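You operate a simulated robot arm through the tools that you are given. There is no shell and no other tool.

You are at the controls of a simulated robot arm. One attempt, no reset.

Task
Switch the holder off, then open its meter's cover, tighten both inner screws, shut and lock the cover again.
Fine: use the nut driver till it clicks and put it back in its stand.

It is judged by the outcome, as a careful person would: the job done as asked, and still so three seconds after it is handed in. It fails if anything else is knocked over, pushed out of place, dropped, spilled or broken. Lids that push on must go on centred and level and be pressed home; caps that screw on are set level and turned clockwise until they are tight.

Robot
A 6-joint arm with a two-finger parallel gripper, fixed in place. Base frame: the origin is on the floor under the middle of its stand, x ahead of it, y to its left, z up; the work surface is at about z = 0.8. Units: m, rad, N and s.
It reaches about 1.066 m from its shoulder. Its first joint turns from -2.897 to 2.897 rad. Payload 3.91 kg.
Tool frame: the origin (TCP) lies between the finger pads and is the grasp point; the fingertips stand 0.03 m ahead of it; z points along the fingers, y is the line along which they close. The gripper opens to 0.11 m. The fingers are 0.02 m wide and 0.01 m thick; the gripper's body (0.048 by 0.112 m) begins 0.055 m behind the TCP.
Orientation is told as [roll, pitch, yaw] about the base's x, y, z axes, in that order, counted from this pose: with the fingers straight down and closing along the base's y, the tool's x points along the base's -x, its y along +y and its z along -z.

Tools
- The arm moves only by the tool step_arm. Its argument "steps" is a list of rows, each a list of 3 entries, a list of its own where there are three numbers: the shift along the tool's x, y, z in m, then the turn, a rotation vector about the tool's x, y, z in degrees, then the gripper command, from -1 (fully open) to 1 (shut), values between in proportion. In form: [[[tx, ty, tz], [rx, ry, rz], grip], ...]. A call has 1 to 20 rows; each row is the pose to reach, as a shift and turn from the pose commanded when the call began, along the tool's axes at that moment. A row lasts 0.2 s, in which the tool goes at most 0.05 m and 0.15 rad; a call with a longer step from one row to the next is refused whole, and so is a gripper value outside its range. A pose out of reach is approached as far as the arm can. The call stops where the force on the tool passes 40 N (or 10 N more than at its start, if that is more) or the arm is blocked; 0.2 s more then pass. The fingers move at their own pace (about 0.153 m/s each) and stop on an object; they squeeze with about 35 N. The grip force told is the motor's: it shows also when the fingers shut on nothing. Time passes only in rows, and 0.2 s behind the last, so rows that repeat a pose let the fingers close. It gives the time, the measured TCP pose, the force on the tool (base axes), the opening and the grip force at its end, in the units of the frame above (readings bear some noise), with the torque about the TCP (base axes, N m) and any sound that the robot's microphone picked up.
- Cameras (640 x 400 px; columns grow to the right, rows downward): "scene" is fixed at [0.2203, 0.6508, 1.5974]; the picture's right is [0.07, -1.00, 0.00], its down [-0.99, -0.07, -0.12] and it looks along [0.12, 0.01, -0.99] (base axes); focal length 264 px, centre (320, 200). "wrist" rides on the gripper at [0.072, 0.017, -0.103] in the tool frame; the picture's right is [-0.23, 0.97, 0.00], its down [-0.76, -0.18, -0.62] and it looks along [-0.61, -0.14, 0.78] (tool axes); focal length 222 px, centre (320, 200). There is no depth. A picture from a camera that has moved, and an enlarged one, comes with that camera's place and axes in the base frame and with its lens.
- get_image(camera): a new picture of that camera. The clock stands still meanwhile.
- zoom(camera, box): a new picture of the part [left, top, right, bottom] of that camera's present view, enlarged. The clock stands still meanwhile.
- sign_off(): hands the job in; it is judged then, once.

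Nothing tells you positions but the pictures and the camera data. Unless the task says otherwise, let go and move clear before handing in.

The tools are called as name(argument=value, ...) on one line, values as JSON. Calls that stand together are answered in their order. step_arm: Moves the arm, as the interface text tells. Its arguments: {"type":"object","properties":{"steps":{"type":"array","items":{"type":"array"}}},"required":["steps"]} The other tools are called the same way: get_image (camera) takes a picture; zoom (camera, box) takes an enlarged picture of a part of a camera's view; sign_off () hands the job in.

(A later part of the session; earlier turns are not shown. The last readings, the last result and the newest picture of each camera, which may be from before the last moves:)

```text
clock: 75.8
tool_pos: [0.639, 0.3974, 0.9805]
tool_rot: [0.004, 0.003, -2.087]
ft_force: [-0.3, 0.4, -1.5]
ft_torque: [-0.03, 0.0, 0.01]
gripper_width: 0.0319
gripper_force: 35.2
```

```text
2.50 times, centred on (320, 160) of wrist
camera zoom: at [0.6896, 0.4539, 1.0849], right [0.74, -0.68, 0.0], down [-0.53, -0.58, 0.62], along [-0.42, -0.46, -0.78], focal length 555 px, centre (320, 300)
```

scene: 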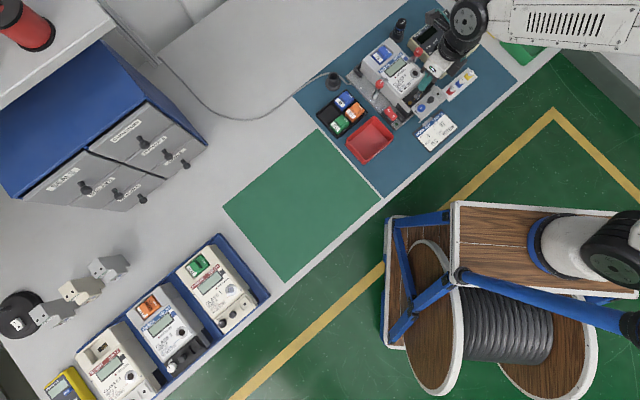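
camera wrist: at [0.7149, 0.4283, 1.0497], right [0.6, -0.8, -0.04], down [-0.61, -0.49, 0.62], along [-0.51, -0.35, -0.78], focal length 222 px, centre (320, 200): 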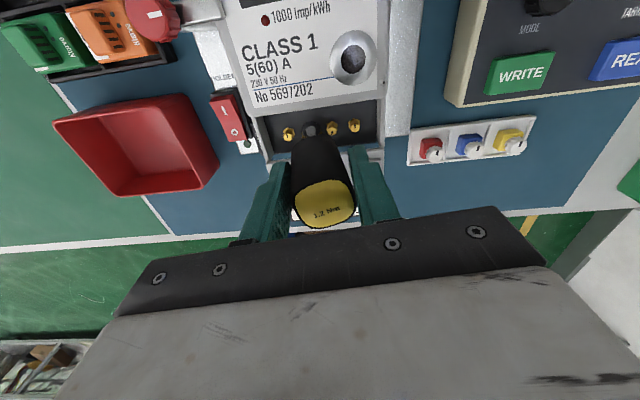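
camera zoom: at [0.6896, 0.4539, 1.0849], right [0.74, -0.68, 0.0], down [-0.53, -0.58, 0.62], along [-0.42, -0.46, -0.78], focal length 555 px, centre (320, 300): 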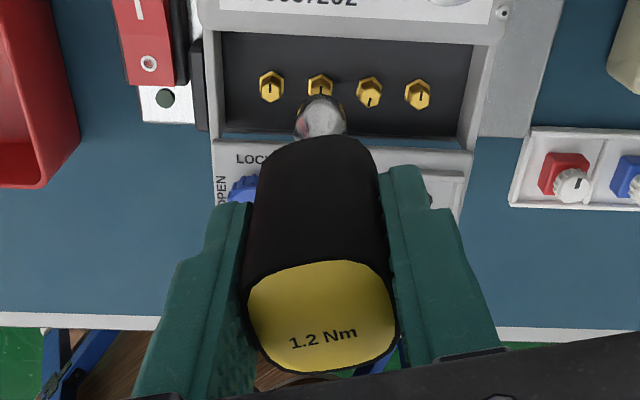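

zoom(camera="scene", box=[400, 82, 430, 106])

zoom(camera="wrist", box=[280, 95, 380, 145])

```text
16.00 times, centred on (415, 94) of scene
camera zoom: at [0.2203, 0.6508, 1.5974], right [0.07, -1.0, 0.0], down [-0.99, -0.07, -0.12], along [0.12, 0.01, -0.99], focal length 4215 px, centre (-1200, 1896)
```

zoom: 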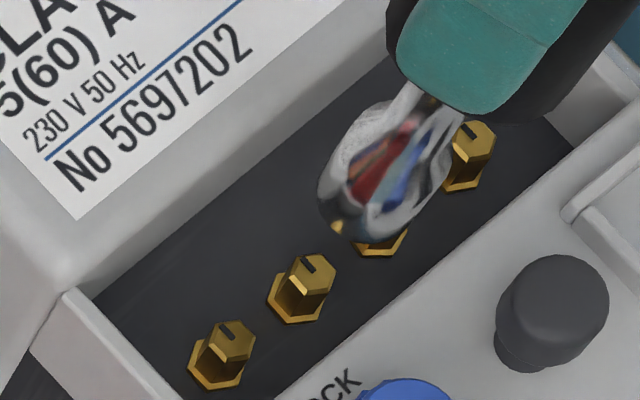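

```text
6.40 times, centred on (330, 120) of wrist
camera zoom: at [0.6896, 0.4539, 1.0849], right [0.74, -0.68, 0.0], down [-0.53, -0.58, 0.62], along [-0.42, -0.46, -0.78], focal length 1422 px, centre (256, 712)
```

zoom: 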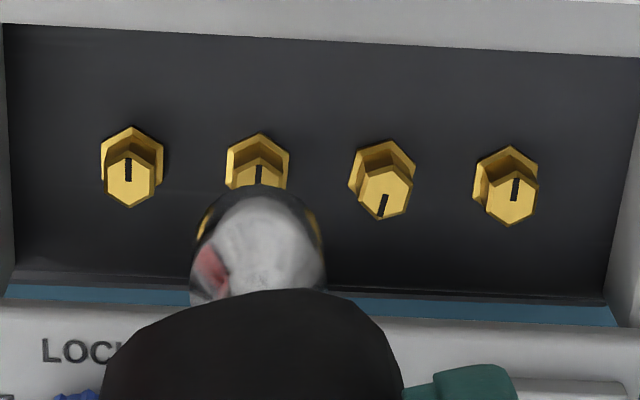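

The inner-left screw's slot now lines up with the outer (tight) ones, but I haven't heard the click, so I'll re-seat. First I wind the wrist back 180°.

step_arm(steps=[[[0, 0, 0], [0, 0, -8.18], 0.6], [[0, 0, 0], [0, 0, -16.36], 0.6], [[0, 0, 0], [0, 0, -24.55], 0.6], [[0, 0, 0], [0, 0, -32.73], 0.6], [[0, 0, 0], [0, 0, -40.91], 0.6], [[0, 0, 0], [0, 0, -49.09], 0.6], [[0, 0, 0], [0, 0, -57.27], 0.6], [[0, 0, 0], [0, 0, -65.45], 0.6], [[0, 0, 0], [0, 0, -73.64], 0.6], [[0, 0, 0], [0, 0, -81.82], 0.6], [[0, 0, 0], [0, 0, -90], 0.6]])

step_arm(steps=[[[0, 0, 0], [0, 0, -8.18], 0.6], [[0, 0, 0], [0, 0, -16.36], 0.6], [[0, 0, 0], [0, 0, -24.55], 0.6], [[0, 0, 0], [0, 0, -32.73], 0.6], [[0, 0, 0], [0, 0, -40.91], 0.6], [[0, 0, 0], [0, 0, -49.09], 0.6], [[0, 0, 0], [0, 0, -57.27], 0.6], [[0, 0, 0], [0, 0, -65.45], 0.6], [[0, 0, 0], [0, 0, -73.64], 0.6], [[0, 0, 0], [0, 0, -81.82], 0.6], [[0, 0, 0], [0, 0, -90], 0.6], [[0, 0, 0], [0, 0, -90], 0.6]])

zoom(camera="scene", box=[400, 82, 430, 106])

zoom(camera="wrist", box=[240, 80, 400, 190])

```text
clock: 78.2
tool_pos: [0.6378, 0.3997, 0.9795]
tool_rot: [0.002, -0.003, -0.512]
ft_force: [0.5, 0.2, 0.0]
ft_torque: [-0.02, -0.03, 0.0]
gripper_width: 0.0314
gripper_force: 34.7
```

```text
clock: 80.8
tool_pos: [0.6384, 0.3996, 0.9797]
tool_rot: [-0.003, -0.001, 1.057]
ft_force: [-0.2, 0.4, -1.4]
ft_torque: [0.04, 0.01, -0.01]
gripper_width: 0.0317
gripper_force: 35.0
```

```text
16.00 times, centred on (415, 94) of scene
camera zoom: at [0.2203, 0.6508, 1.5974], right [0.07, -1.0, 0.0], down [-0.99, -0.07, -0.12], along [0.12, 0.01, -0.99], focal length 4215 px, centre (-1200, 1896)
```

zoom: 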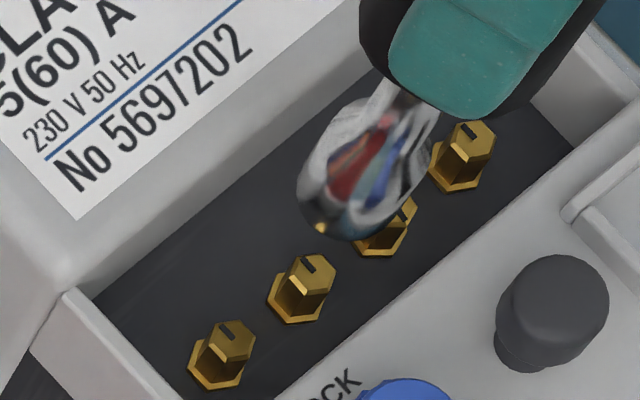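

```text
3.64 times, centred on (320, 135) of wrist
camera zoom: at [0.5882, 0.3455, 1.0841], right [-0.74, 0.68, 0.0], down [0.53, 0.58, 0.62], along [0.42, 0.46, -0.78], focal length 808 px, centre (320, 436)
```

zoom: 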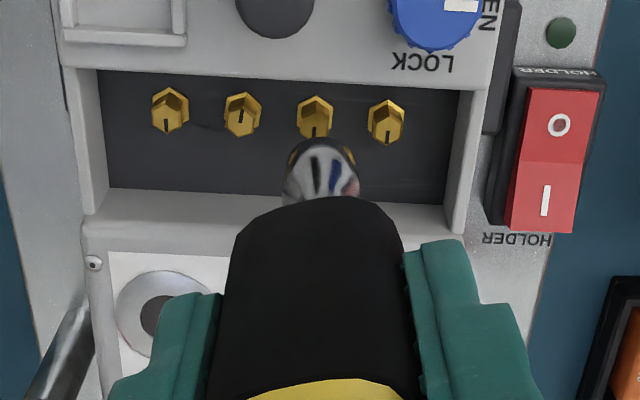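

step_arm(steps=[[[0.0042, -0.0002, 0], [0, 0, 0], 0.6], [[0.0042, -0.0002, 0.008], [0, 0, 0], 0.6], [[0.0042, -0.0002, 0.017], [0, 0, 0], 0.6], [[0.0042, -0.0002, 0.017], [0, 0, 0], 0.6]])

zoom(camera="scene", box=[400, 82, 430, 106])

zoom(camera="wrist", box=[280, 95, 360, 165])

```text
clock: 81.8
tool_pos: [0.637, 0.3965, 0.9624]
tool_rot: [-0.004, -0.002, 1.055]
ft_force: [-0.2, -0.2, -1.3]
ft_torque: [0.0, -0.02, 0.02]
gripper_width: 0.0315
gripper_force: 34.5
```

```text
16.00 times, centred on (415, 94) of scene
camera zoom: at [0.2203, 0.6508, 1.5974], right [0.07, -1.0, 0.0], down [-0.99, -0.07, -0.12], along [0.12, 0.01, -0.99], focal length 4215 px, centre (-1200, 1896)
```

zoom: 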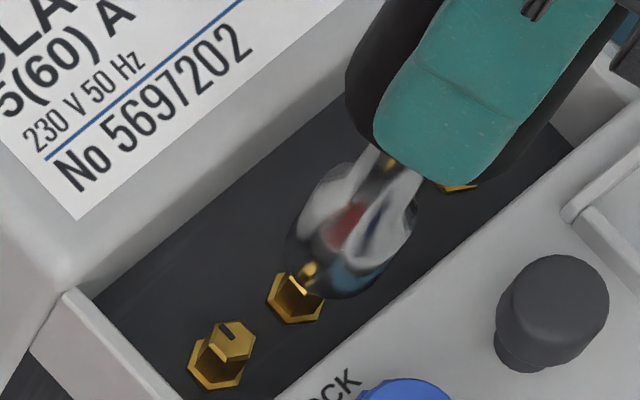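

```text
5.71 times, centred on (320, 130) of wrist
camera zoom: at [0.5863, 0.3416, 1.0671], right [-0.74, 0.68, 0.0], down [0.53, 0.58, 0.62], along [0.42, 0.46, -0.78], focal length 1269 px, centre (320, 600)
```

zoom: 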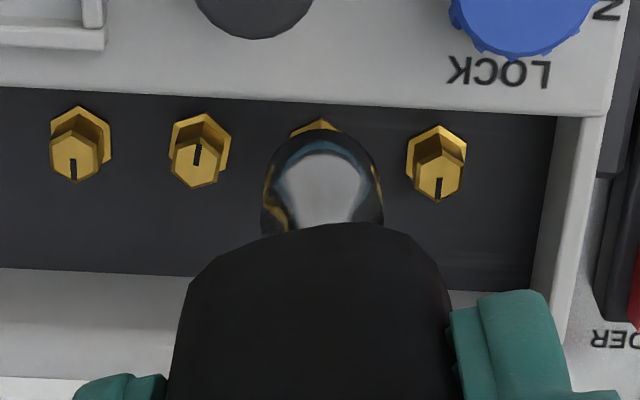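

step_arm(steps=[[[-0.0008, -0.0008, 0.002], [0, 0, 0], 0.6], [[-0.0008, -0.0008, 0.004], [0, 0, 0], 0.6], [[-0.0008, -0.0008, 0.006], [0, 0, 0], 0.6], [[-0.0008, -0.0008, 0.008], [0, 0, 0], 0.6]])

zoom(camera="scene", box=[400, 82, 430, 106])

zoom(camera="wrist", box=[280, 95, 360, 165])

```text
clock: 82.8
tool_pos: [0.6383, 0.3966, 0.9539]
tool_rot: [-0.004, -0.001, 1.056]
ft_force: [0.7, 0.2, -1.3]
ft_torque: [0.01, -0.03, 0.01]
gripper_width: 0.0315
gripper_force: 34.7
```

```text
16.00 times, centred on (415, 94) of scene
camera zoom: at [0.2203, 0.6508, 1.5974], right [0.07, -1.0, 0.0], down [-0.99, -0.07, -0.12], along [0.12, 0.01, -0.99], focal length 4215 px, centre (-1200, 1896)
```

zoom: 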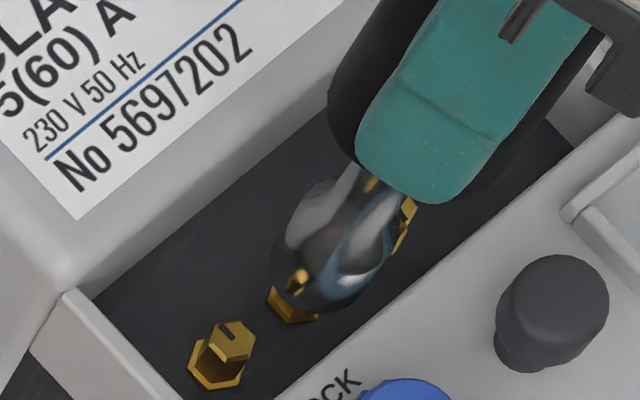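

```text
5.71 times, centred on (320, 130) of wrist
camera zoom: at [0.5878, 0.3417, 1.0587], right [-0.74, 0.68, 0.0], down [0.53, 0.58, 0.62], along [0.42, 0.46, -0.78], focal length 1269 px, centre (320, 600)
```

zoom: 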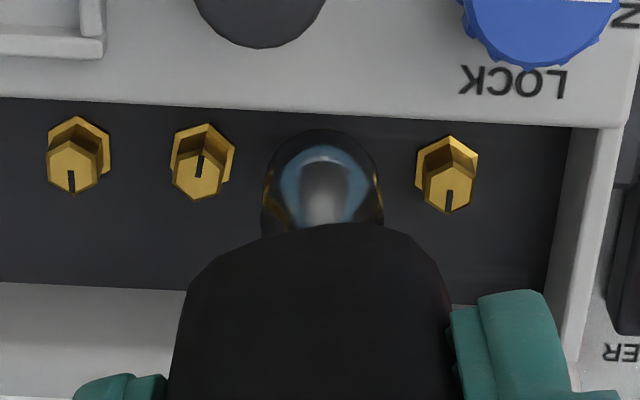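

step_arm(steps=[[[-0.0004, 0, 0.002], [0, 0, 0], 0.6], [[-0.0004, 0, 0.004], [0, 0, 0], 0.6], [[-0.0004, 0, 0.006], [0, 0, 0], 0.6], [[-0.0004, 0, 0.0075], [0, 0, 0], 0.6]])

```text
clock: 83.8
tool_pos: [0.6372, 0.3969, 0.9468]
tool_rot: [-0.004, -0.002, 1.057]
ft_force: [1.0, -0.1, -0.6]
ft_torque: [0.01, 0.02, -0.01]
gripper_width: 0.0316
gripper_force: 35.2
```

step_arm(steps=[[[0, 0, 0.001], [0, 0, 0], 0.6], [[0, 0, 0.002], [0, 0, 0], 0.6], [[0, 0, 0.0027], [0, 0, 0], 0.6]])

```text
clock: 84.6
tool_pos: [0.6377, 0.3968, 0.9453]
tool_rot: [-0.004, -0.001, 1.056]
ft_force: [0.3, 0.7, -0.8]
ft_torque: [0.04, -0.01, -0.01]
gripper_width: 0.0318
gripper_force: 35.0
```

step_arm(steps=[[[0, 0, 0.0006], [0, 0, 0], 0.6], [[0, 0, 0.0012], [0, 0, 0], 0.6]])

```text
clock: 85.2
tool_pos: [0.6374, 0.3978, 0.9428]
tool_rot: [-0.003, -0.001, 1.057]
ft_force: [0.8, -1.0, -1.6]
ft_torque: [0.0, -0.02, 0.02]
gripper_width: 0.0317
gripper_force: 35.2
```

step_arm(steps=[[[0, 0, 0.0007], [0, 0, 0], 0.6], [[0, 0, 0.0014], [0, 0, 0], 0.6]])

```text
clock: 85.8
tool_pos: [0.6377, 0.3969, 0.9427]
tool_rot: [-0.004, -0.005, 1.055]
ft_force: [0.1, 3.0, 10.8]
ft_torque: [0.36, 0.04, -0.03]
gripper_width: 0.032
gripper_force: 35.0
```

The socket is seated again (about 11 N down). Turning clockwise until the click.

step_arm(steps=[[[0, 0.0002, -0.0003], [0, 0, 6], 0.6], [[-0.0001, 0.0005, -0.0003], [0, 0, 12], 0.6], [[-0.0001, 0.0007, -0.0003], [0, 0, 18], 0.6], [[-0.0002, 0.0009, -0.0003], [0, 0, 24], 0.6]])

```text
clock: 86.8
tool_pos: [0.6366, 0.3972, 0.9428]
tool_rot: [-0.002, -0.003, 0.636]
ft_force: [-2.1, 2.5, 15.6]
ft_torque: [0.24, 0.06, 1.24]
gripper_width: 0.032
gripper_force: 35.3
```

step_arm(steps=[[[0, 0.0001, -0.0002], [0, 0, 3], 0.6], [[0, 0.0002, -0.0004], [0, 0, 6], 0.6]])

```text
clock: 87.4
tool_pos: [0.6373, 0.3979, 0.9429]
tool_rot: [-0.002, -0.002, 0.533]
ft_force: [-1.5, 0.5, 7.3]
ft_torque: [0.18, 0.08, 1.21]
gripper_width: 0.0321
gripper_force: 34.8
```

step_arm(steps=[[[0, 0.0001, 0], [0, 0, 4], 0.6], [[0, 0.0003, 0], [0, 0, 8], 0.6]])

zoom(camera="wrist", box=[220, 80, 420, 240])

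```text
clock: 88.0
tool_pos: [0.6371, 0.3963, 0.9431]
tool_rot: [-0.002, -0.004, 0.393]
ft_force: [0.2, 1.6, 6.2]
ft_torque: [0.17, -0.06, 1.17]
gripper_width: 0.0315
gripper_force: 35.2
```

```text
2.50 times, centred on (320, 160) of wrist
camera zoom: at [0.5636, 0.3859, 1.0473], right [-0.16, 0.99, 0.0], down [0.77, 0.13, 0.63], along [0.62, 0.1, -0.78], focal length 555 px, centre (320, 300)
```

zoom: 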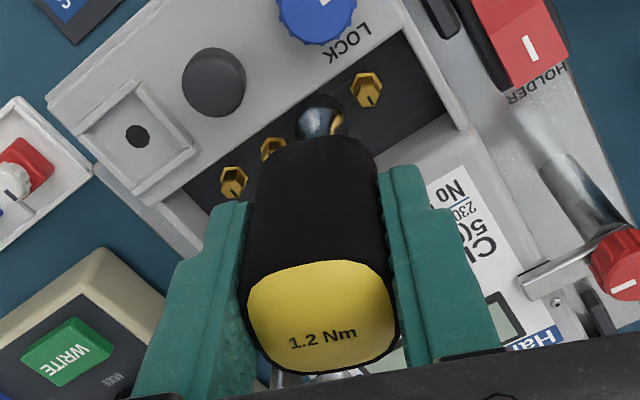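

step_arm(steps=[[[0, 0.0003, 0], [0, 0, 8], 0.6], [[-0.0001, 0.0006, 0], [0, 0, 16], 0.6]])

```text
clock: 88.6
tool_pos: [0.6375, 0.3988, 0.9432]
tool_rot: [-0.001, -0.005, 0.114]
ft_force: [0.2, 2.1, 10.9]
ft_torque: [0.13, -0.05, 1.23]
gripper_width: 0.0319
gripper_force: 35.4
```

step_arm(steps=[[[0, 0.0003, 0], [0, 0, 8], 0.6], [[-0.0001, 0.0006, 0], [0, 0, 16], 0.6], [[-0.0002, 0.0009, 0], [0, 0, 24], 0.6]])

```text
clock: 89.4
tool_pos: [0.636, 0.3989, 0.9424]
tool_rot: [0.003, -0.003, -0.307]
ft_force: [1.9, 0.1, 12.2]
ft_torque: [-0.12, -0.26, 1.21]
gripper_width: 0.0319
gripper_force: 35.3
```

Torque is holding at about 1.2 N·m without a reported click. I'll unload, lift off and inspect the screw's slot to see whether it actually turned.

step_arm(steps=[[[0, -0.0003, 0], [0, 0, -8], 0.6], [[-0.0001, -0.0005, 0], [0, 0, -14], 0.6], [[-0.0001, -0.0005, 0], [0, 0, -14], 0.6]])

step_arm(steps=[[[0, 0, -0.004], [0, 0, 0], 0.6], [[0, 0, -0.01], [0, 0, 0], 0.6], [[0, 0, -0.02], [0, 0, 0], 0.6], [[0, 0, -0.035], [0, 0, 0], 0.6], [[0, 0, -0.035], [0, 0, 0], 0.6]])

zoom(camera="scene", box=[400, 82, 430, 106])

zoom(camera="wrist", box=[240, 80, 400, 190])

```text
clock: 90.2
tool_pos: [0.6365, 0.3965, 0.9419]
tool_rot: [0.001, -0.003, -0.06]
ft_force: [0.2, -1.0, 5.8]
ft_torque: [-0.05, -0.19, 0.25]
gripper_width: 0.0318
gripper_force: 35.4
```

```text
clock: 91.4
tool_pos: [0.6376, 0.3979, 0.9775]
tool_rot: [0.002, -0.002, -0.062]
ft_force: [-0.9, -0.6, -2.3]
ft_torque: [0.0, 0.01, 0.0]
gripper_width: 0.0316
gripper_force: 34.9
```

```text
16.00 times, centred on (415, 94) of scene
camera zoom: at [0.2203, 0.6508, 1.5974], right [0.07, -1.0, 0.0], down [-0.99, -0.07, -0.12], along [0.12, 0.01, -0.99], focal length 4215 px, centre (-1200, 1896)
```

zoom: 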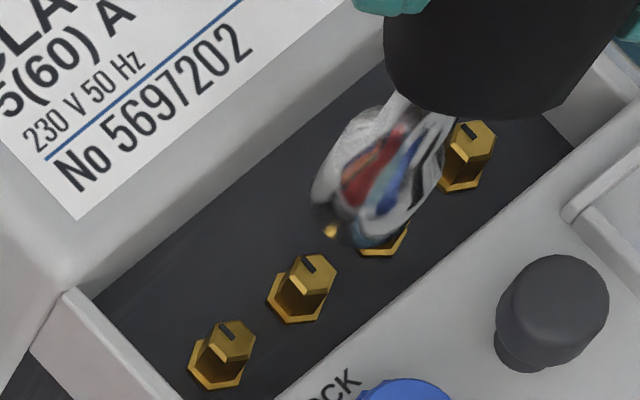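

```text
3.64 times, centred on (320, 135) of wrist
camera zoom: at [0.566, 0.42, 1.0822], right [0.29, 0.96, 0.0], down [0.75, -0.22, 0.63], along [0.6, -0.18, -0.78], focal length 808 px, centre (320, 436)
```

zoom: 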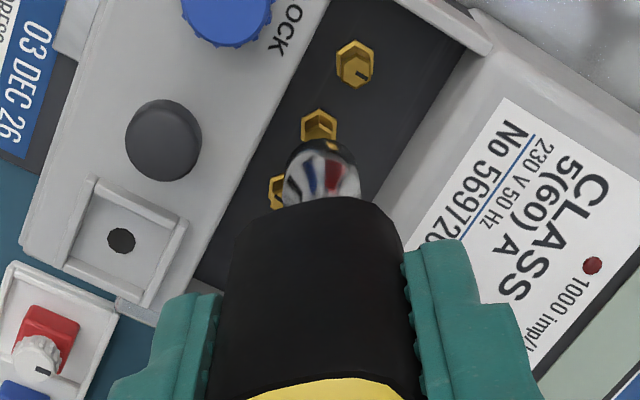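

The slot still matches the outer, tight screws and the screw didn't turn further: it is tight and the driver's 1.2 Nm clutch was just slipping. Now the inner-right screw: I'll wind the wrist to a high yaw for plenty of clockwise travel and hover over it.

step_arm(steps=[[[-0.001, -0.0008, 0], [0, 0, -8.4], 0.6], [[-0.002, -0.0015, 0], [0, 0, -16.8], 0.6], [[-0.003, -0.0023, 0], [0, 0, -25.2], 0.6], [[-0.004, -0.003, 0], [0, 0, -33.6], 0.6], [[-0.005, -0.0038, 0], [0, 0, -42], 0.6], [[-0.006, -0.0045, 0], [0, 0, -50.4], 0.6], [[-0.007, -0.0053, 0], [0, 0, -58.8], 0.6], [[-0.008, -0.006, 0], [0, 0, -67.2], 0.6], [[-0.009, -0.0068, 0], [0, 0, -75.6], 0.6], [[-0.01, -0.0075, 0], [0, 0, -84], 0.6], [[-0.011, -0.0083, 0], [0, 0, -92.4], 0.6], [[-0.012, -0.009, 0], [0, 0, -100.8], 0.6], [[-0.013, -0.0098, 0], [0, 0, -109.2], 0.6], [[-0.014, -0.0106, 0], [0, 0, -117.6], 0.6], [[-0.015, -0.0113, 0], [0, 0, -126], 0.6], [[-0.016, -0.0121, 0], [0, 0, -134.4], 0.6], [[-0.017, -0.0128, 0], [0, 0, -142.8], 0.6], [[-0.017, -0.0128, 0], [0, 0, -142.8], 0.6]])

zoom(camera="scene", box=[400, 76, 436, 106])

zoom(camera="wrist", box=[240, 80, 400, 190])

```text
clock: 95.2
tool_pos: [0.6522, 0.3852, 0.9777]
tool_rot: [-0.003, 0.004, 2.433]
ft_force: [-0.3, 0.3, -0.2]
ft_torque: [-0.02, 0.0, 0.0]
gripper_width: 0.0318
gripper_force: 35.2
```

```text
13.33 times, centred on (418, 91) of scene
camera zoom: at [0.2203, 0.6508, 1.5974], right [0.07, -1.0, 0.0], down [-0.99, -0.07, -0.12], along [0.12, 0.01, -0.99], focal length 3513 px, centre (-987, 1653)
```

zoom: 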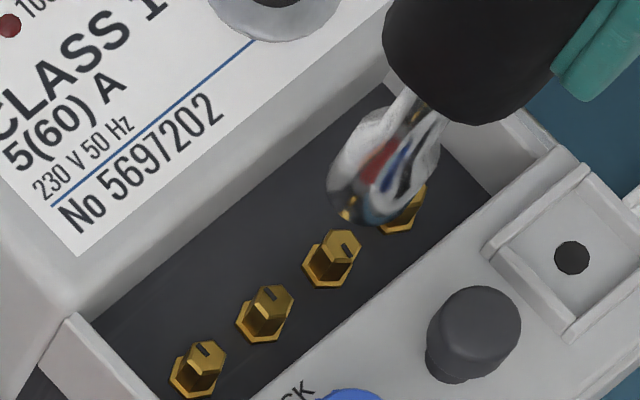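

```text
3.64 times, centred on (320, 135) of wrist
camera zoom: at [0.6977, 0.3258, 1.0822], right [-0.81, -0.59, 0.0], down [-0.47, 0.63, 0.62], along [-0.37, 0.5, -0.78], focal length 808 px, centre (320, 436)
```

zoom: 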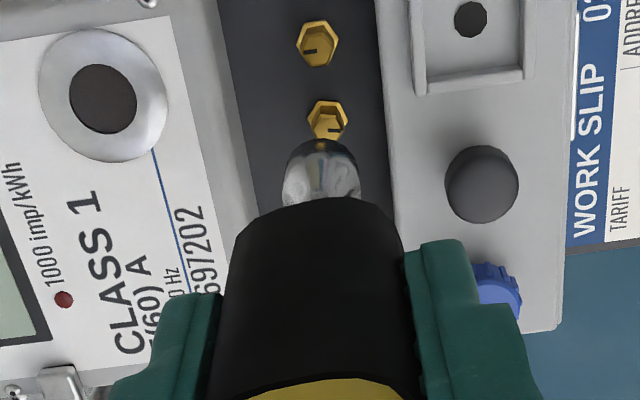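

step_arm(steps=[[[0.0021, 0.0019, 0], [0, 0, 0], 0.6], [[0.0021, 0.0019, 0.006], [0, 0, 0], 0.6], [[0.0021, 0.0019, 0.014], [0, 0, 0], 0.6], [[0.0021, 0.0019, 0.014], [0, 0, 0], 0.6]])

zoom(camera="scene", box=[404, 78, 434, 102])

zoom(camera="wrist", box=[280, 85, 360, 165])

```text
clock: 96.2
tool_pos: [0.6537, 0.3824, 0.9625]
tool_rot: [-0.002, 0.004, 2.431]
ft_force: [0.9, 0.0, -0.8]
ft_torque: [0.03, -0.02, 0.01]
gripper_width: 0.0318
gripper_force: 35.3
```

```text
16.00 times, centred on (419, 90) of scene
camera zoom: at [0.2203, 0.6508, 1.5974], right [0.07, -1.0, 0.0], down [-0.99, -0.07, -0.12], along [0.12, 0.01, -0.99], focal length 4215 px, centre (-1264, 1960)
```

zoom: 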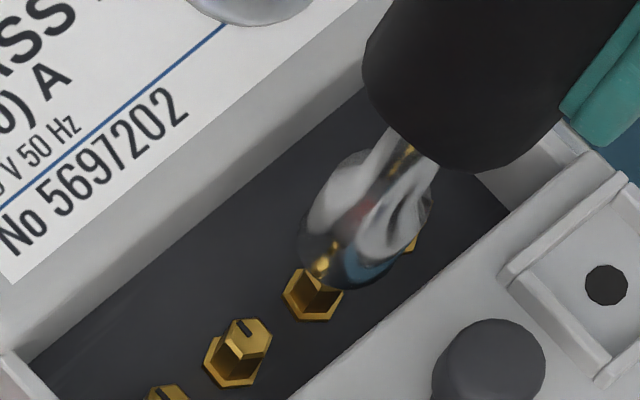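

```text
5.00 times, centred on (320, 125) of wrist
camera zoom: at [0.6973, 0.3233, 1.0685], right [-0.81, -0.59, 0.0], down [-0.46, 0.63, 0.62], along [-0.37, 0.5, -0.78], focal length 1111 px, centre (320, 575)
```

zoom: 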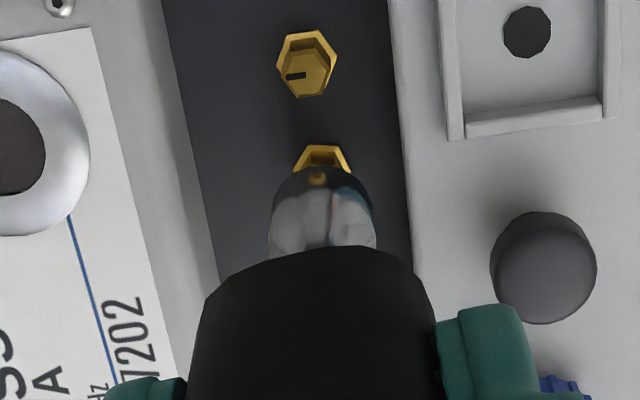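

step_arm(steps=[[[0, 0, 0.003], [0, 0, 0], 0.6], [[0, 0, 0.006], [0, 0, 0], 0.6], [[0, 0, 0.006], [0, 0, 0], 0.6]])

zoom(camera="scene", box=[404, 78, 434, 102])

zoom(camera="wrist", box=[280, 85, 360, 165])

```text
clock: 97.0
tool_pos: [0.6532, 0.3821, 0.9586]
tool_rot: [-0.002, 0.002, 2.431]
ft_force: [-0.3, 0.6, -2.1]
ft_torque: [-0.01, -0.01, 0.01]
gripper_width: 0.0319
gripper_force: 34.5
```

```text
16.00 times, centred on (419, 90) of scene
camera zoom: at [0.2203, 0.6508, 1.5974], right [0.07, -1.0, 0.0], down [-0.99, -0.07, -0.12], along [0.12, 0.01, -0.99], focal length 4215 px, centre (-1264, 1960)
```

zoom: 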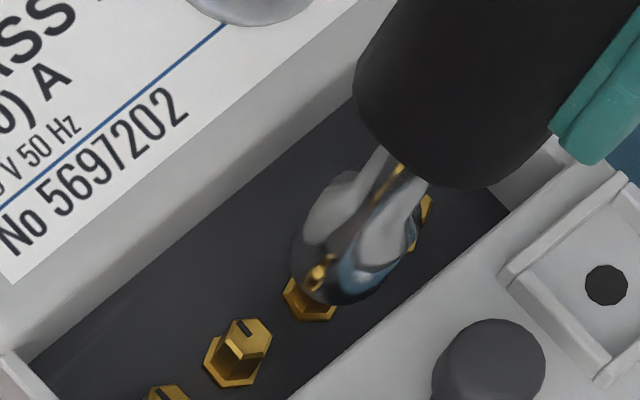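

```text
5.00 times, centred on (320, 125) of wrist
camera zoom: at [0.6975, 0.3226, 1.0625], right [-0.81, -0.59, 0.0], down [-0.46, 0.63, 0.62], along [-0.37, 0.5, -0.78], focal length 1111 px, centre (320, 575)
```

zoom: 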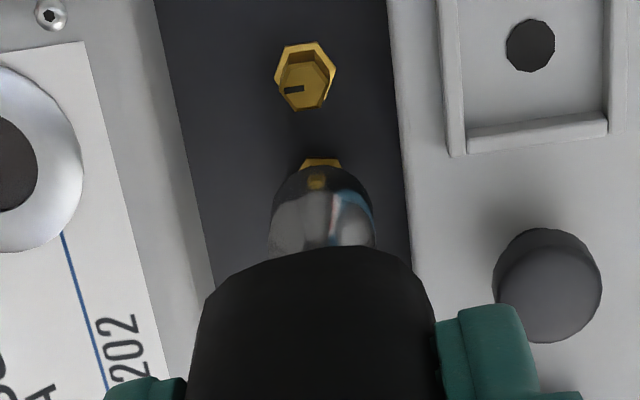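

step_arm(steps=[[[0.0006, 0, 0.002], [0, 0, 0], 0.6], [[0.0006, 0, 0.004], [0, 0, 0], 0.6], [[0.0006, 0, 0.006], [0, 0, 0], 0.6], [[0.0006, 0, 0.008], [0, 0, 0], 0.6], [[0.0006, 0, 0.0095], [0, 0, 0], 0.6]])

zoom(camera="wrist", box=[280, 85, 360, 165])

```text
clock: 98.2
tool_pos: [0.6533, 0.3809, 0.9476]
tool_rot: [0.0, 0.003, 2.432]
ft_force: [-0.2, -0.5, -1.1]
ft_torque: [-0.02, 0.0, -0.02]
gripper_width: 0.0314
gripper_force: 35.3
```

```text
5.00 times, centred on (320, 125) of wrist
camera zoom: at [0.6984, 0.3222, 1.0528], right [-0.81, -0.59, 0.0], down [-0.46, 0.63, 0.62], along [-0.37, 0.5, -0.78], focal length 1111 px, centre (320, 575)
```

zoom: 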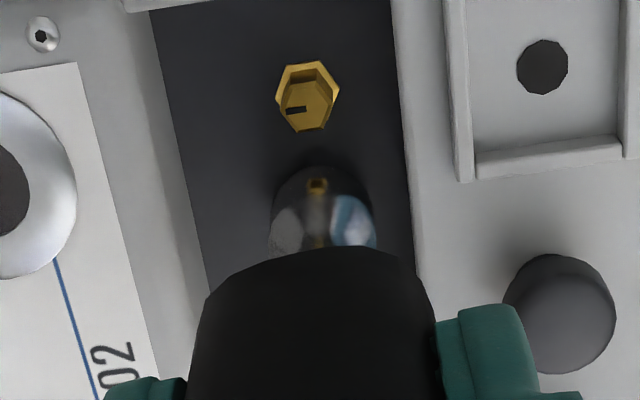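

step_arm(steps=[[[0, 0, 0.001], [0, 0, 0], 0.6], [[0, 0, 0.002], [0, 0, 0], 0.6], [[0, 0, 0.003], [0, 0, 0], 0.6]])

```text
clock: 99.0
tool_pos: [0.6545, 0.3815, 0.9446]
tool_rot: [-0.001, 0.004, 2.431]
ft_force: [1.1, -0.4, -1.2]
ft_torque: [-0.02, -0.03, -0.01]
gripper_width: 0.0315
gripper_force: 35.1
```

step_arm(steps=[[[0, 0, 0.0008], [0, 0, 0], 0.6], [[0, 0, 0.0016], [0, 0, 0], 0.6]])

```text
clock: 99.6
tool_pos: [0.6544, 0.3808, 0.9434]
tool_rot: [-0.001, 0.003, 2.43]
ft_force: [0.2, -0.3, -1.4]
ft_torque: [0.0, 0.0, 0.0]
gripper_width: 0.0318
gripper_force: 34.8
```

step_arm(steps=[[[0, 0, 0.0007], [0, 0, 0], 0.6], [[0, 0, 0.0014], [0, 0, 0], 0.6]])

```text
clock: 100.2
tool_pos: [0.6541, 0.3811, 0.9433]
tool_rot: [-0.003, 0.004, 2.433]
ft_force: [-2.3, -1.8, 10.3]
ft_torque: [-0.16, 0.37, 0.05]
gripper_width: 0.0318
gripper_force: 34.4
```

Seated on the inner-right screw at the same depth. Turning clockwise in stages, watching torque and listening for the click.

step_arm(steps=[[[0.0001, 0.0002, -0.0003], [0, 0, 8], 0.6], [[0.0001, 0.0005, -0.0003], [0, 0, 16], 0.6], [[0.0001, 0.0007, -0.0003], [0, 0, 24], 0.6], [[0.0001, 0.001, -0.0003], [0, 0, 32], 0.6], [[0, 0.0012, -0.0003], [0, 0, 40], 0.6]])

```text
clock: 101.4
tool_pos: [0.6524, 0.3804, 0.944]
tool_rot: [-0.003, 0.0, 1.732]
ft_force: [-3.1, -3.1, 16.2]
ft_torque: [-0.15, 0.27, -0.1]
gripper_width: 0.0316
gripper_force: 34.5
```

step_arm(steps=[[[0.0002, 0.0004, -0.0003], [0, 0, 8], 0.6], [[0.0002, 0.0007, -0.0005], [0, 0, 16], 0.6], [[0.0002, 0.0009, -0.0005], [0, 0, 24], 0.6], [[0.0002, 0.0012, -0.0005], [0, 0, 32], 0.6], [[0.0002, 0.0014, -0.0005], [0, 0, 40], 0.6]])

```text
clock: 102.6
tool_pos: [0.6507, 0.3793, 0.944]
tool_rot: [-0.005, 0.0, 1.033]
ft_force: [-0.8, 1.8, 3.3]
ft_torque: [0.15, 0.12, -0.1]
gripper_width: 0.0312
gripper_force: 35.1
```

step_arm(steps=[[[0.0001, 0.0002, 0], [0, 0, 8], 0.6], [[0.0001, 0.0005, 0], [0, 0, 16], 0.6], [[0.0001, 0.0007, 0], [0, 0, 24], 0.6], [[0.0001, 0.001, 0], [0, 0, 32], 0.6], [[0, 0.0012, 0], [0, 0, 40], 0.6]])

```text
clock: 103.8
tool_pos: [0.6514, 0.3809, 0.943]
tool_rot: [-0.001, -0.004, 0.335]
ft_force: [-1.2, 0.6, -0.9]
ft_torque: [0.1, 0.04, 0.11]
gripper_width: 0.0316
gripper_force: 34.4
```

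step_arm(steps=[[[0.0001, 0.0002, 0.0005], [0, 0, 8], 0.6], [[0.0001, 0.0005, 0.0008], [0, 0, 16], 0.6], [[0.0001, 0.0007, 0.0008], [0, 0, 24], 0.6], [[0.0001, 0.001, 0.0008], [0, 0, 32], 0.6]])

```text
clock: 104.8
tool_pos: [0.6504, 0.3815, 0.943]
tool_rot: [0.003, -0.006, -0.224]
ft_force: [3.0, -2.1, 10.5]
ft_torque: [-0.15, -0.24, 0.61]
gripper_width: 0.0317
gripper_force: 34.6
```

Torque is now climbing (0.61 N·m). Continuing gently to the click.

step_arm(steps=[[[0, 0.0002, -0.0003], [0, 0, 5], 0.6], [[0, 0.0003, -0.0003], [0, 0, 10], 0.6], [[0.0001, 0.0005, -0.0003], [0, 0, 15], 0.6]])

step_arm(steps=[[[0, 0.0002, 0], [0, 0, 5], 0.6], [[0, 0.0003, 0], [0, 0, 10], 0.6], [[0.0001, 0.0005, 0], [0, 0, 15], 0.6]])

```text
clock: 105.6
tool_pos: [0.65, 0.3822, 0.9418]
tool_rot: [0.0, -0.004, -0.485]
ft_force: [1.6, -2.8, 12.3]
ft_torque: [-0.26, -0.12, 0.83]
gripper_width: 0.0315
gripper_force: 34.4
```

```text
clock: 106.4
tool_pos: [0.6497, 0.3823, 0.943]
tool_rot: [0.003, -0.003, -0.745]
ft_force: [0.9, -1.1, 12.4]
ft_torque: [-0.18, -0.08, 1.06]
gripper_width: 0.0318
gripper_force: 34.5
```

step_arm(steps=[[[0, 0.0001, 0], [0, 0, 4], 0.6], [[0, 0.0002, 0], [0, 0, 8], 0.6]])

step_arm(steps=[[[0, 0.0001, 0], [0, 0, 4], 0.6], [[0, 0.0002, 0], [0, 0, 8], 0.6]])

```text
clock: 107.0
tool_pos: [0.6508, 0.3823, 0.9438]
tool_rot: [0.004, -0.001, -0.886]
ft_force: [3.4, 0.4, 12.4]
ft_torque: [-0.13, -0.24, 1.14]
gripper_width: 0.0317
gripper_force: 35.3
```

```text
clock: 107.6
tool_pos: [0.6505, 0.3826, 0.9434]
tool_rot: [0.004, -0.001, -1.026]
ft_force: [1.8, 1.5, 10.9]
ft_torque: [0.04, -0.12, 1.21]
gripper_width: 0.0319
gripper_force: 35.0
```

step_arm(steps=[[[0, 0.0001, 0], [0, 0, 4], 0.6], [[0, 0.0002, 0], [0, 0, 8], 0.6], [[0, 0.0003, 0], [0, 0, 12], 0.6]])

step_arm(steps=[[[0, 0.0001, 0], [0, 0, 4], 0.6], [[0, 0.0002, 0], [0, 0, 8], 0.6], [[0, 0.0003, 0], [0, 0, 12], 0.6]])

```text
clock: 108.4
tool_pos: [0.6512, 0.3838, 0.9426]
tool_rot: [0.005, -0.002, -1.236]
ft_force: [2.4, 0.6, 5.6]
ft_torque: [-0.03, -0.12, 1.16]
gripper_width: 0.0319
gripper_force: 35.0
```

```text
clock: 109.2
tool_pos: [0.6517, 0.3825, 0.9429]
tool_rot: [0.003, 0.0, -1.443]
ft_force: [0.2, -1.5, 7.4]
ft_torque: [-0.2, 0.09, 1.19]
gripper_width: 0.0318
gripper_force: 34.9
```

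zoom(camera="wrist", box=[220, 80, 420, 240])

zoom(camera="scene", box=[400, 70, 440, 106])

```text
2.50 times, centred on (320, 160) of wrist
camera zoom: at [0.659, 0.4582, 1.0473], right [0.99, -0.1, 0.0], down [-0.08, -0.78, 0.62], along [-0.06, -0.62, -0.78], focal length 555 px, centre (320, 300)
```

zoom: 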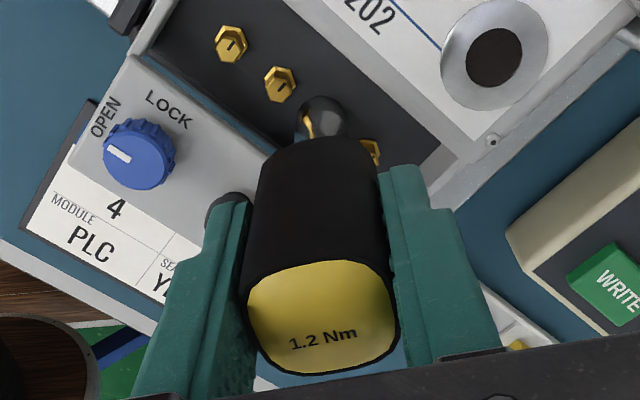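

```text
11.11 times, centred on (420, 88) of scene
camera zoom: at [0.2203, 0.6508, 1.5974], right [0.07, -1.0, 0.0], down [-0.99, -0.07, -0.12], along [0.12, 0.01, -0.99], focal length 2927 px, centre (-791, 1444)
```

zoom: 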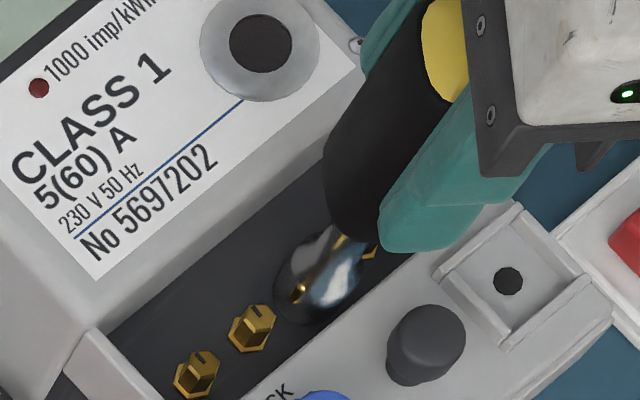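

zoom(camera="wrist", box=[270, 80, 334, 120])

zoom(camera="scene", box=[402, 92, 422, 108])

```text
10.00 times, centred on (302, 100) of wrist
camera zoom: at [0.659, 0.4582, 1.0473], right [0.99, -0.1, 0.0], down [-0.08, -0.78, 0.62], along [-0.06, -0.62, -0.78], focal length 2221 px, centre (500, 1200)
```

zoom: 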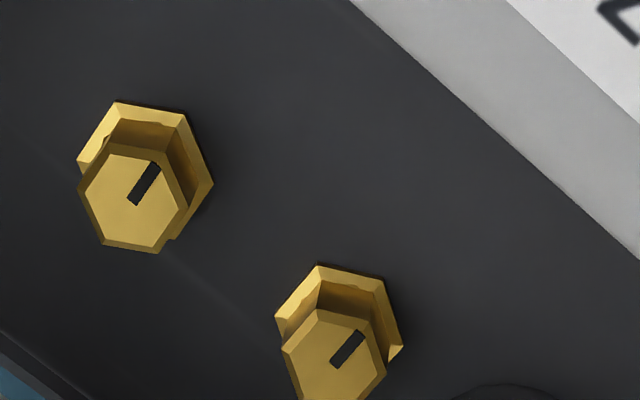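

```text
16.00 times, centred on (412, 100) of scene
camera zoom: at [0.2203, 0.6508, 1.5974], right [0.07, -1.0, 0.0], down [-0.99, -0.07, -0.12], along [0.12, 0.01, -0.99], focal length 4215 px, centre (-1152, 1800)
```

zoom: 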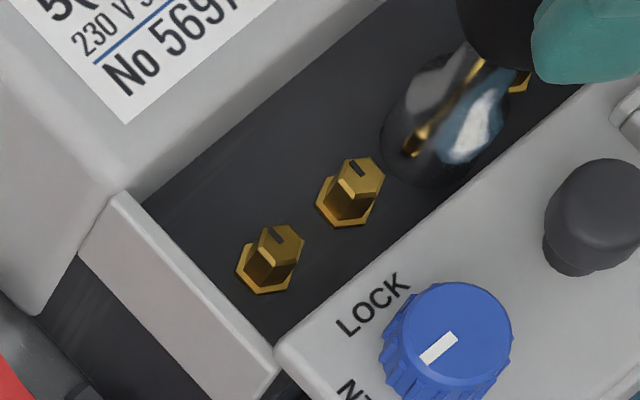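

Torque is holding at the 1.2 N·m rating again but no click was reported. I'll press a little more firmly and keep turning to see whether it clicks.

step_arm(steps=[[[0, 0.0002, 0.0006], [0, 0, 8], 0.6], [[0.0001, 0.0005, 0.0006], [0, 0, 16], 0.6], [[0.0001, 0.0007, 0.0006], [0, 0, 24], 0.6]])

```text
clock: 110.0
tool_pos: [0.653, 0.3834, 0.9427]
tool_rot: [0.004, 0.001, -1.863]
ft_force: [0.0, -2.2, 6.2]
ft_torque: [-0.19, 0.12, 1.21]
gripper_width: 0.0322
gripper_force: 35.2
```

step_arm(steps=[[[0, -0.0002, -0.0006], [0, 0, -8], 0.6], [[0, -0.0005, -0.0006], [0, 0, -16], 0.6], [[0, -0.0006, -0.0006], [0, 0, -19], 0.6], [[0, -0.0006, -0.0006], [0, 0, -19], 0.6]])

step_arm(steps=[[[0, 0, -0.004], [0, 0, 0], 0.6], [[0, 0, -0.01], [0, 0, 0], 0.6], [[0, 0, -0.02], [0, 0, 0], 0.6], [[0, 0, -0.035], [0, 0, 0], 0.6], [[0, 0, -0.035], [0, 0, 0], 0.6]])

zoom(camera="scene", box=[400, 82, 430, 106])

zoom(camera="wrist", box=[260, 80, 380, 155])

```text
clock: 111.0
tool_pos: [0.6509, 0.3841, 0.9431]
tool_rot: [0.005, 0.001, -1.529]
ft_force: [-0.3, 0.1, 4.0]
ft_torque: [0.02, 0.08, -0.01]
gripper_width: 0.0317
gripper_force: 34.8
```

```text
clock: 112.2
tool_pos: [0.6524, 0.3841, 0.9785]
tool_rot: [0.005, 0.0, -1.529]
ft_force: [-0.1, 0.1, -1.5]
ft_torque: [-0.01, 0.04, 0.02]
gripper_width: 0.0315
gripper_force: 35.0
```

```text
16.00 times, centred on (415, 94) of scene
camera zoom: at [0.2203, 0.6508, 1.5974], right [0.07, -1.0, 0.0], down [-0.99, -0.07, -0.12], along [0.12, 0.01, -0.99], focal length 4215 px, centre (-1200, 1896)
```

zoom: 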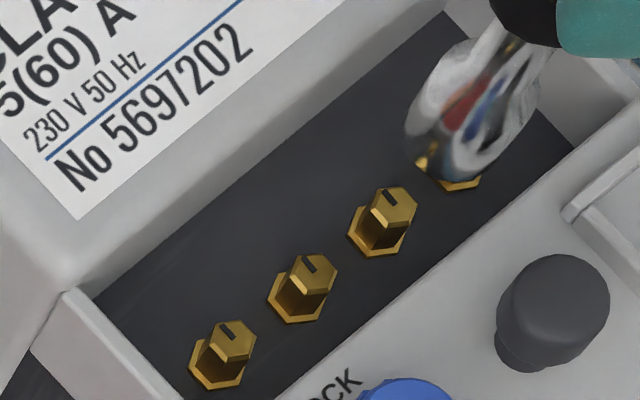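

```text
5.33 times, centred on (320, 118) of wrist
camera zoom: at [0.6665, 0.4575, 1.0828], right [0.98, -0.19, 0.0], down [-0.15, -0.77, 0.62], along [-0.11, -0.61, -0.78], focal length 1185 px, centre (320, 640)
```

zoom: 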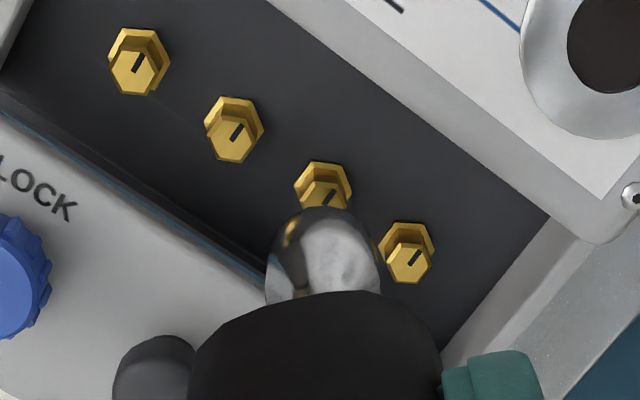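

Both inner slots now point the same way as the factory-tight outer screws, and torque sat at the driver's 1.2 N·m rating. Since I haven't yet had an audible click, I'll re-seat on this screw with a full range of clockwise travel and turn through more of the clutch.

step_arm(steps=[[[-0.0003, 0.0001, 0], [0, 0, -8.18], 0.6], [[-0.0006, 0.0002, 0], [0, 0, -16.36], 0.6], [[-0.0009, 0.0003, 0], [0, 0, -24.55], 0.6], [[-0.0012, 0.0004, 0], [0, 0, -32.73], 0.6], [[-0.0015, 0.0005, 0], [0, 0, -40.91], 0.6], [[-0.0018, 0.0006, 0], [0, 0, -49.09], 0.6], [[-0.0021, 0.0007, 0], [0, 0, -57.27], 0.6], [[-0.0024, 0.0008, 0], [0, 0, -65.45], 0.6], [[-0.0027, 0.0009, 0], [0, 0, -73.64], 0.6], [[-0.003, 0.001, 0], [0, 0, -81.82], 0.6], [[-0.0032, 0.0011, 0], [0, 0, -90], 0.6]])

step_arm(steps=[[[0, 0, 0], [0, 0, -8.18], 0.6], [[0, 0, 0], [0, 0, -16.36], 0.6], [[0, 0, 0], [0, 0, -24.55], 0.6], [[0, 0, 0], [0, 0, -32.73], 0.6], [[0, 0, 0], [0, 0, -40.91], 0.6], [[0, 0, 0], [0, 0, -49.09], 0.6], [[0, 0, 0], [0, 0, -57.27], 0.6], [[0, 0, 0], [0, 0, -65.45], 0.6], [[0, 0, 0], [0, 0, -73.64], 0.6], [[0, 0, 0], [0, 0, -81.82], 0.6], [[0, 0, 0], [0, 0, -90], 0.6], [[0, 0, 0], [0, 0, -90], 0.6]])

step_arm(steps=[[[0, 0, 0.01], [0, 0, 0], 0.6], [[0, 0, 0.02], [0, 0, 0], 0.6], [[0, 0, 0.022], [0, 0, 0], 0.6], [[0, 0, 0.022], [0, 0, 0], 0.6]])

zoom(camera="scene", box=[404, 78, 434, 102])

zoom(camera="wrist", box=[280, 85, 360, 165])

```text
clock: 114.6
tool_pos: [0.6526, 0.3808, 0.9776]
tool_rot: [0.0, -0.004, 0.044]
ft_force: [-0.5, 0.3, -1.0]
ft_torque: [0.03, -0.02, 0.02]
gripper_width: 0.0314
gripper_force: 35.3
```

```text
clock: 117.2
tool_pos: [0.6526, 0.3805, 0.9777]
tool_rot: [-0.003, -0.001, 1.614]
ft_force: [0.0, -0.8, -0.9]
ft_torque: [0.0, -0.02, -0.01]
gripper_width: 0.0315
gripper_force: 34.7
```

```text
clock: 118.2
tool_pos: [0.6536, 0.3801, 0.9558]
tool_rot: [-0.005, 0.0, 1.611]
ft_force: [-0.5, 0.0, -0.6]
ft_torque: [0.01, 0.0, -0.04]
gripper_width: 0.0317
gripper_force: 35.6
```

```text
16.00 times, centred on (419, 90) of scene
camera zoom: at [0.2203, 0.6508, 1.5974], right [0.07, -1.0, 0.0], down [-0.99, -0.07, -0.12], along [0.12, 0.01, -0.99], focal length 4215 px, centre (-1264, 1960)
```

zoom: 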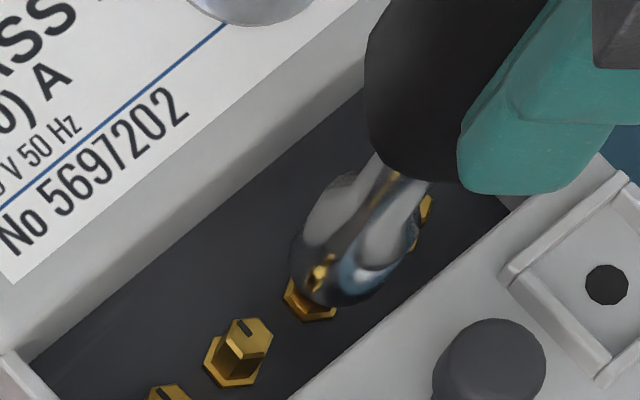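

```text
5.00 times, centred on (320, 125) of wrist
camera zoom: at [0.639, 0.308, 1.0603], right [-0.98, 0.19, 0.0], down [0.14, 0.77, 0.62], along [0.12, 0.61, -0.78], focal length 1111 px, centre (320, 575)
```

zoom: 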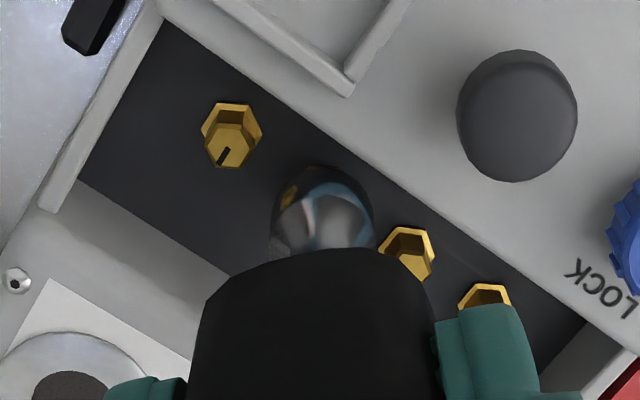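

step_arm(steps=[[[0, 0, 0.003], [0, 0, 0], 0.6], [[0, 0, 0.006], [0, 0, 0], 0.6], [[0, 0, 0.009], [0, 0, 0], 0.6], [[0, 0, 0.0115], [0, 0, 0], 0.6], [[0, 0, 0.0128], [0, 0, 0], 0.6]])

step_arm(steps=[[[0, 0, 0.0007], [0, 0, 0], 0.6], [[0, 0, 0.0014], [0, 0, 0], 0.6]])

```text
clock: 119.4
tool_pos: [0.6524, 0.3817, 0.9429]
tool_rot: [-0.005, 0.0, 1.612]
ft_force: [-0.7, -0.4, -0.4]
ft_torque: [-0.07, 0.05, -0.01]
gripper_width: 0.0318
gripper_force: 34.9
```

```text
clock: 120.0
tool_pos: [0.6537, 0.3793, 0.9427]
tool_rot: [-0.008, -0.002, 1.611]
ft_force: [-3.5, -2.2, 24.7]
ft_torque: [-0.22, 0.53, 0.02]
gripper_width: 0.0318
gripper_force: 34.7
```

step_arm(steps=[[[0.0001, 0.0002, -0.0006], [0, 0, 8], 0.6], [[0.0001, 0.0005, -0.0006], [0, 0, 16], 0.6], [[0.0001, 0.0007, -0.0006], [0, 0, 24], 0.6], [[0.0001, 0.001, -0.0006], [0, 0, 32], 0.6], [[0, 0.0012, -0.0006], [0, 0, 40], 0.6]])

step_arm(steps=[[[0.0001, 0.0002, 0], [0, 0, 8], 0.6], [[0.0001, 0.0005, 0], [0, 0, 16], 0.6], [[0.0001, 0.0007, 0], [0, 0, 24], 0.6], [[0.0001, 0.001, 0], [0, 0, 32], 0.6], [[0, 0.0012, 0], [0, 0, 40], 0.6]])

```text
clock: 121.2
tool_pos: [0.6501, 0.38, 0.9425]
tool_rot: [-0.005, -0.003, 0.914]
ft_force: [2.2, -4.4, 21.7]
ft_torque: [-0.34, 0.02, 1.28]
gripper_width: 0.0316
gripper_force: 35.3
```

```text
clock: 122.4
tool_pos: [0.6501, 0.3805, 0.9437]
tool_rot: [0.001, -0.005, 0.213]
ft_force: [-0.1, -3.6, 24.1]
ft_torque: [-0.3, 0.09, 1.26]
gripper_width: 0.0321
gripper_force: 34.9
```

step_arm(steps=[[[0.0001, 0.0002, -0.0003], [0, 0, 8], 0.6], [[0.0001, 0.0005, -0.0005], [0, 0, 16], 0.6], [[0.0001, 0.0007, -0.0005], [0, 0, 24], 0.6], [[0.0001, 0.001, -0.0005], [0, 0, 32], 0.6], [[0, 0.0012, -0.0005], [0, 0, 40], 0.6]])

step_arm(steps=[[[0.0001, 0.0002, 0], [0, 0, 8], 0.6], [[0.0001, 0.0005, 0], [0, 0, 16], 0.6], [[0.0001, 0.0007, 0], [0, 0, 24], 0.6], [[0.0001, 0.001, 0], [0, 0, 32], 0.6], [[0, 0.0012, 0], [0, 0, 40], 0.6]])

```text
clock: 123.6
tool_pos: [0.6488, 0.3818, 0.9421]
tool_rot: [0.001, -0.004, -0.485]
ft_force: [-0.6, -0.2, 8.2]
ft_torque: [-0.03, 0.04, 1.22]
gripper_width: 0.0322
gripper_force: 35.0
```

```text
clock: 124.8
tool_pos: [0.6506, 0.3841, 0.9426]
tool_rot: [0.002, -0.002, -1.18]
ft_force: [1.6, -0.3, 3.5]
ft_torque: [-0.06, -0.08, 1.19]
gripper_width: 0.0321
gripper_force: 34.8
```

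step_arm(steps=[[[0, -0.0002, 0], [0, 0, -8], 0.6], [[0, -0.0005, 0], [0, 0, -16], 0.6], [[0, -0.0006, 0], [0, 0, -20], 0.6], [[0, -0.0006, 0], [0, 0, -20], 0.6]])

step_arm(steps=[[[0, 0, -0.004], [0, 0, 0], 0.6], [[0, 0, -0.01], [0, 0, 0], 0.6], [[0, 0, -0.02], [0, 0, 0], 0.6], [[0, 0, -0.035], [0, 0, 0], 0.6], [[0, 0, -0.05], [0, 0, 0], 0.6], [[0, 0, -0.05], [0, 0, 0], 0.6]])

zoom(camera="scene", box=[400, 82, 430, 106])

zoom(camera="wrist", box=[240, 60, 400, 160])

```text
clock: 125.8
tool_pos: [0.65, 0.3834, 0.9424]
tool_rot: [0.002, -0.001, -0.833]
ft_force: [0.7, 0.7, 2.3]
ft_torque: [0.03, -0.03, -0.04]
gripper_width: 0.0315
gripper_force: 34.8
```

```text
clock: 127.2
tool_pos: [0.6498, 0.3834, 0.9926]
tool_rot: [0.001, -0.002, -0.833]
ft_force: [0.3, -0.4, -0.8]
ft_torque: [-0.03, -0.04, 0.0]
gripper_width: 0.0315
gripper_force: 35.1
```

```text
16.00 times, centred on (415, 94) of scene
camera zoom: at [0.2203, 0.6508, 1.5974], right [0.07, -1.0, 0.0], down [-0.99, -0.07, -0.12], along [0.12, 0.01, -0.99], focal length 4215 px, centre (-1200, 1896)
```

zoom: 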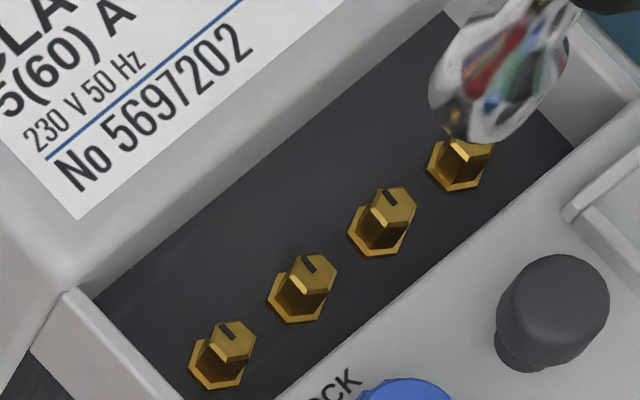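

```text
4.00 times, centred on (320, 110) of wrist
camera zoom: at [0.6145, 0.4491, 1.0963], right [0.87, 0.49, 0.0], down [0.38, -0.68, 0.62], along [0.31, -0.54, -0.78], focal length 888 px, centre (320, 560)
```

zoom: 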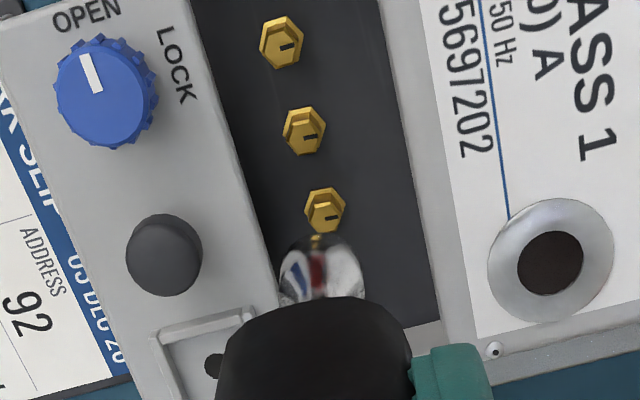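

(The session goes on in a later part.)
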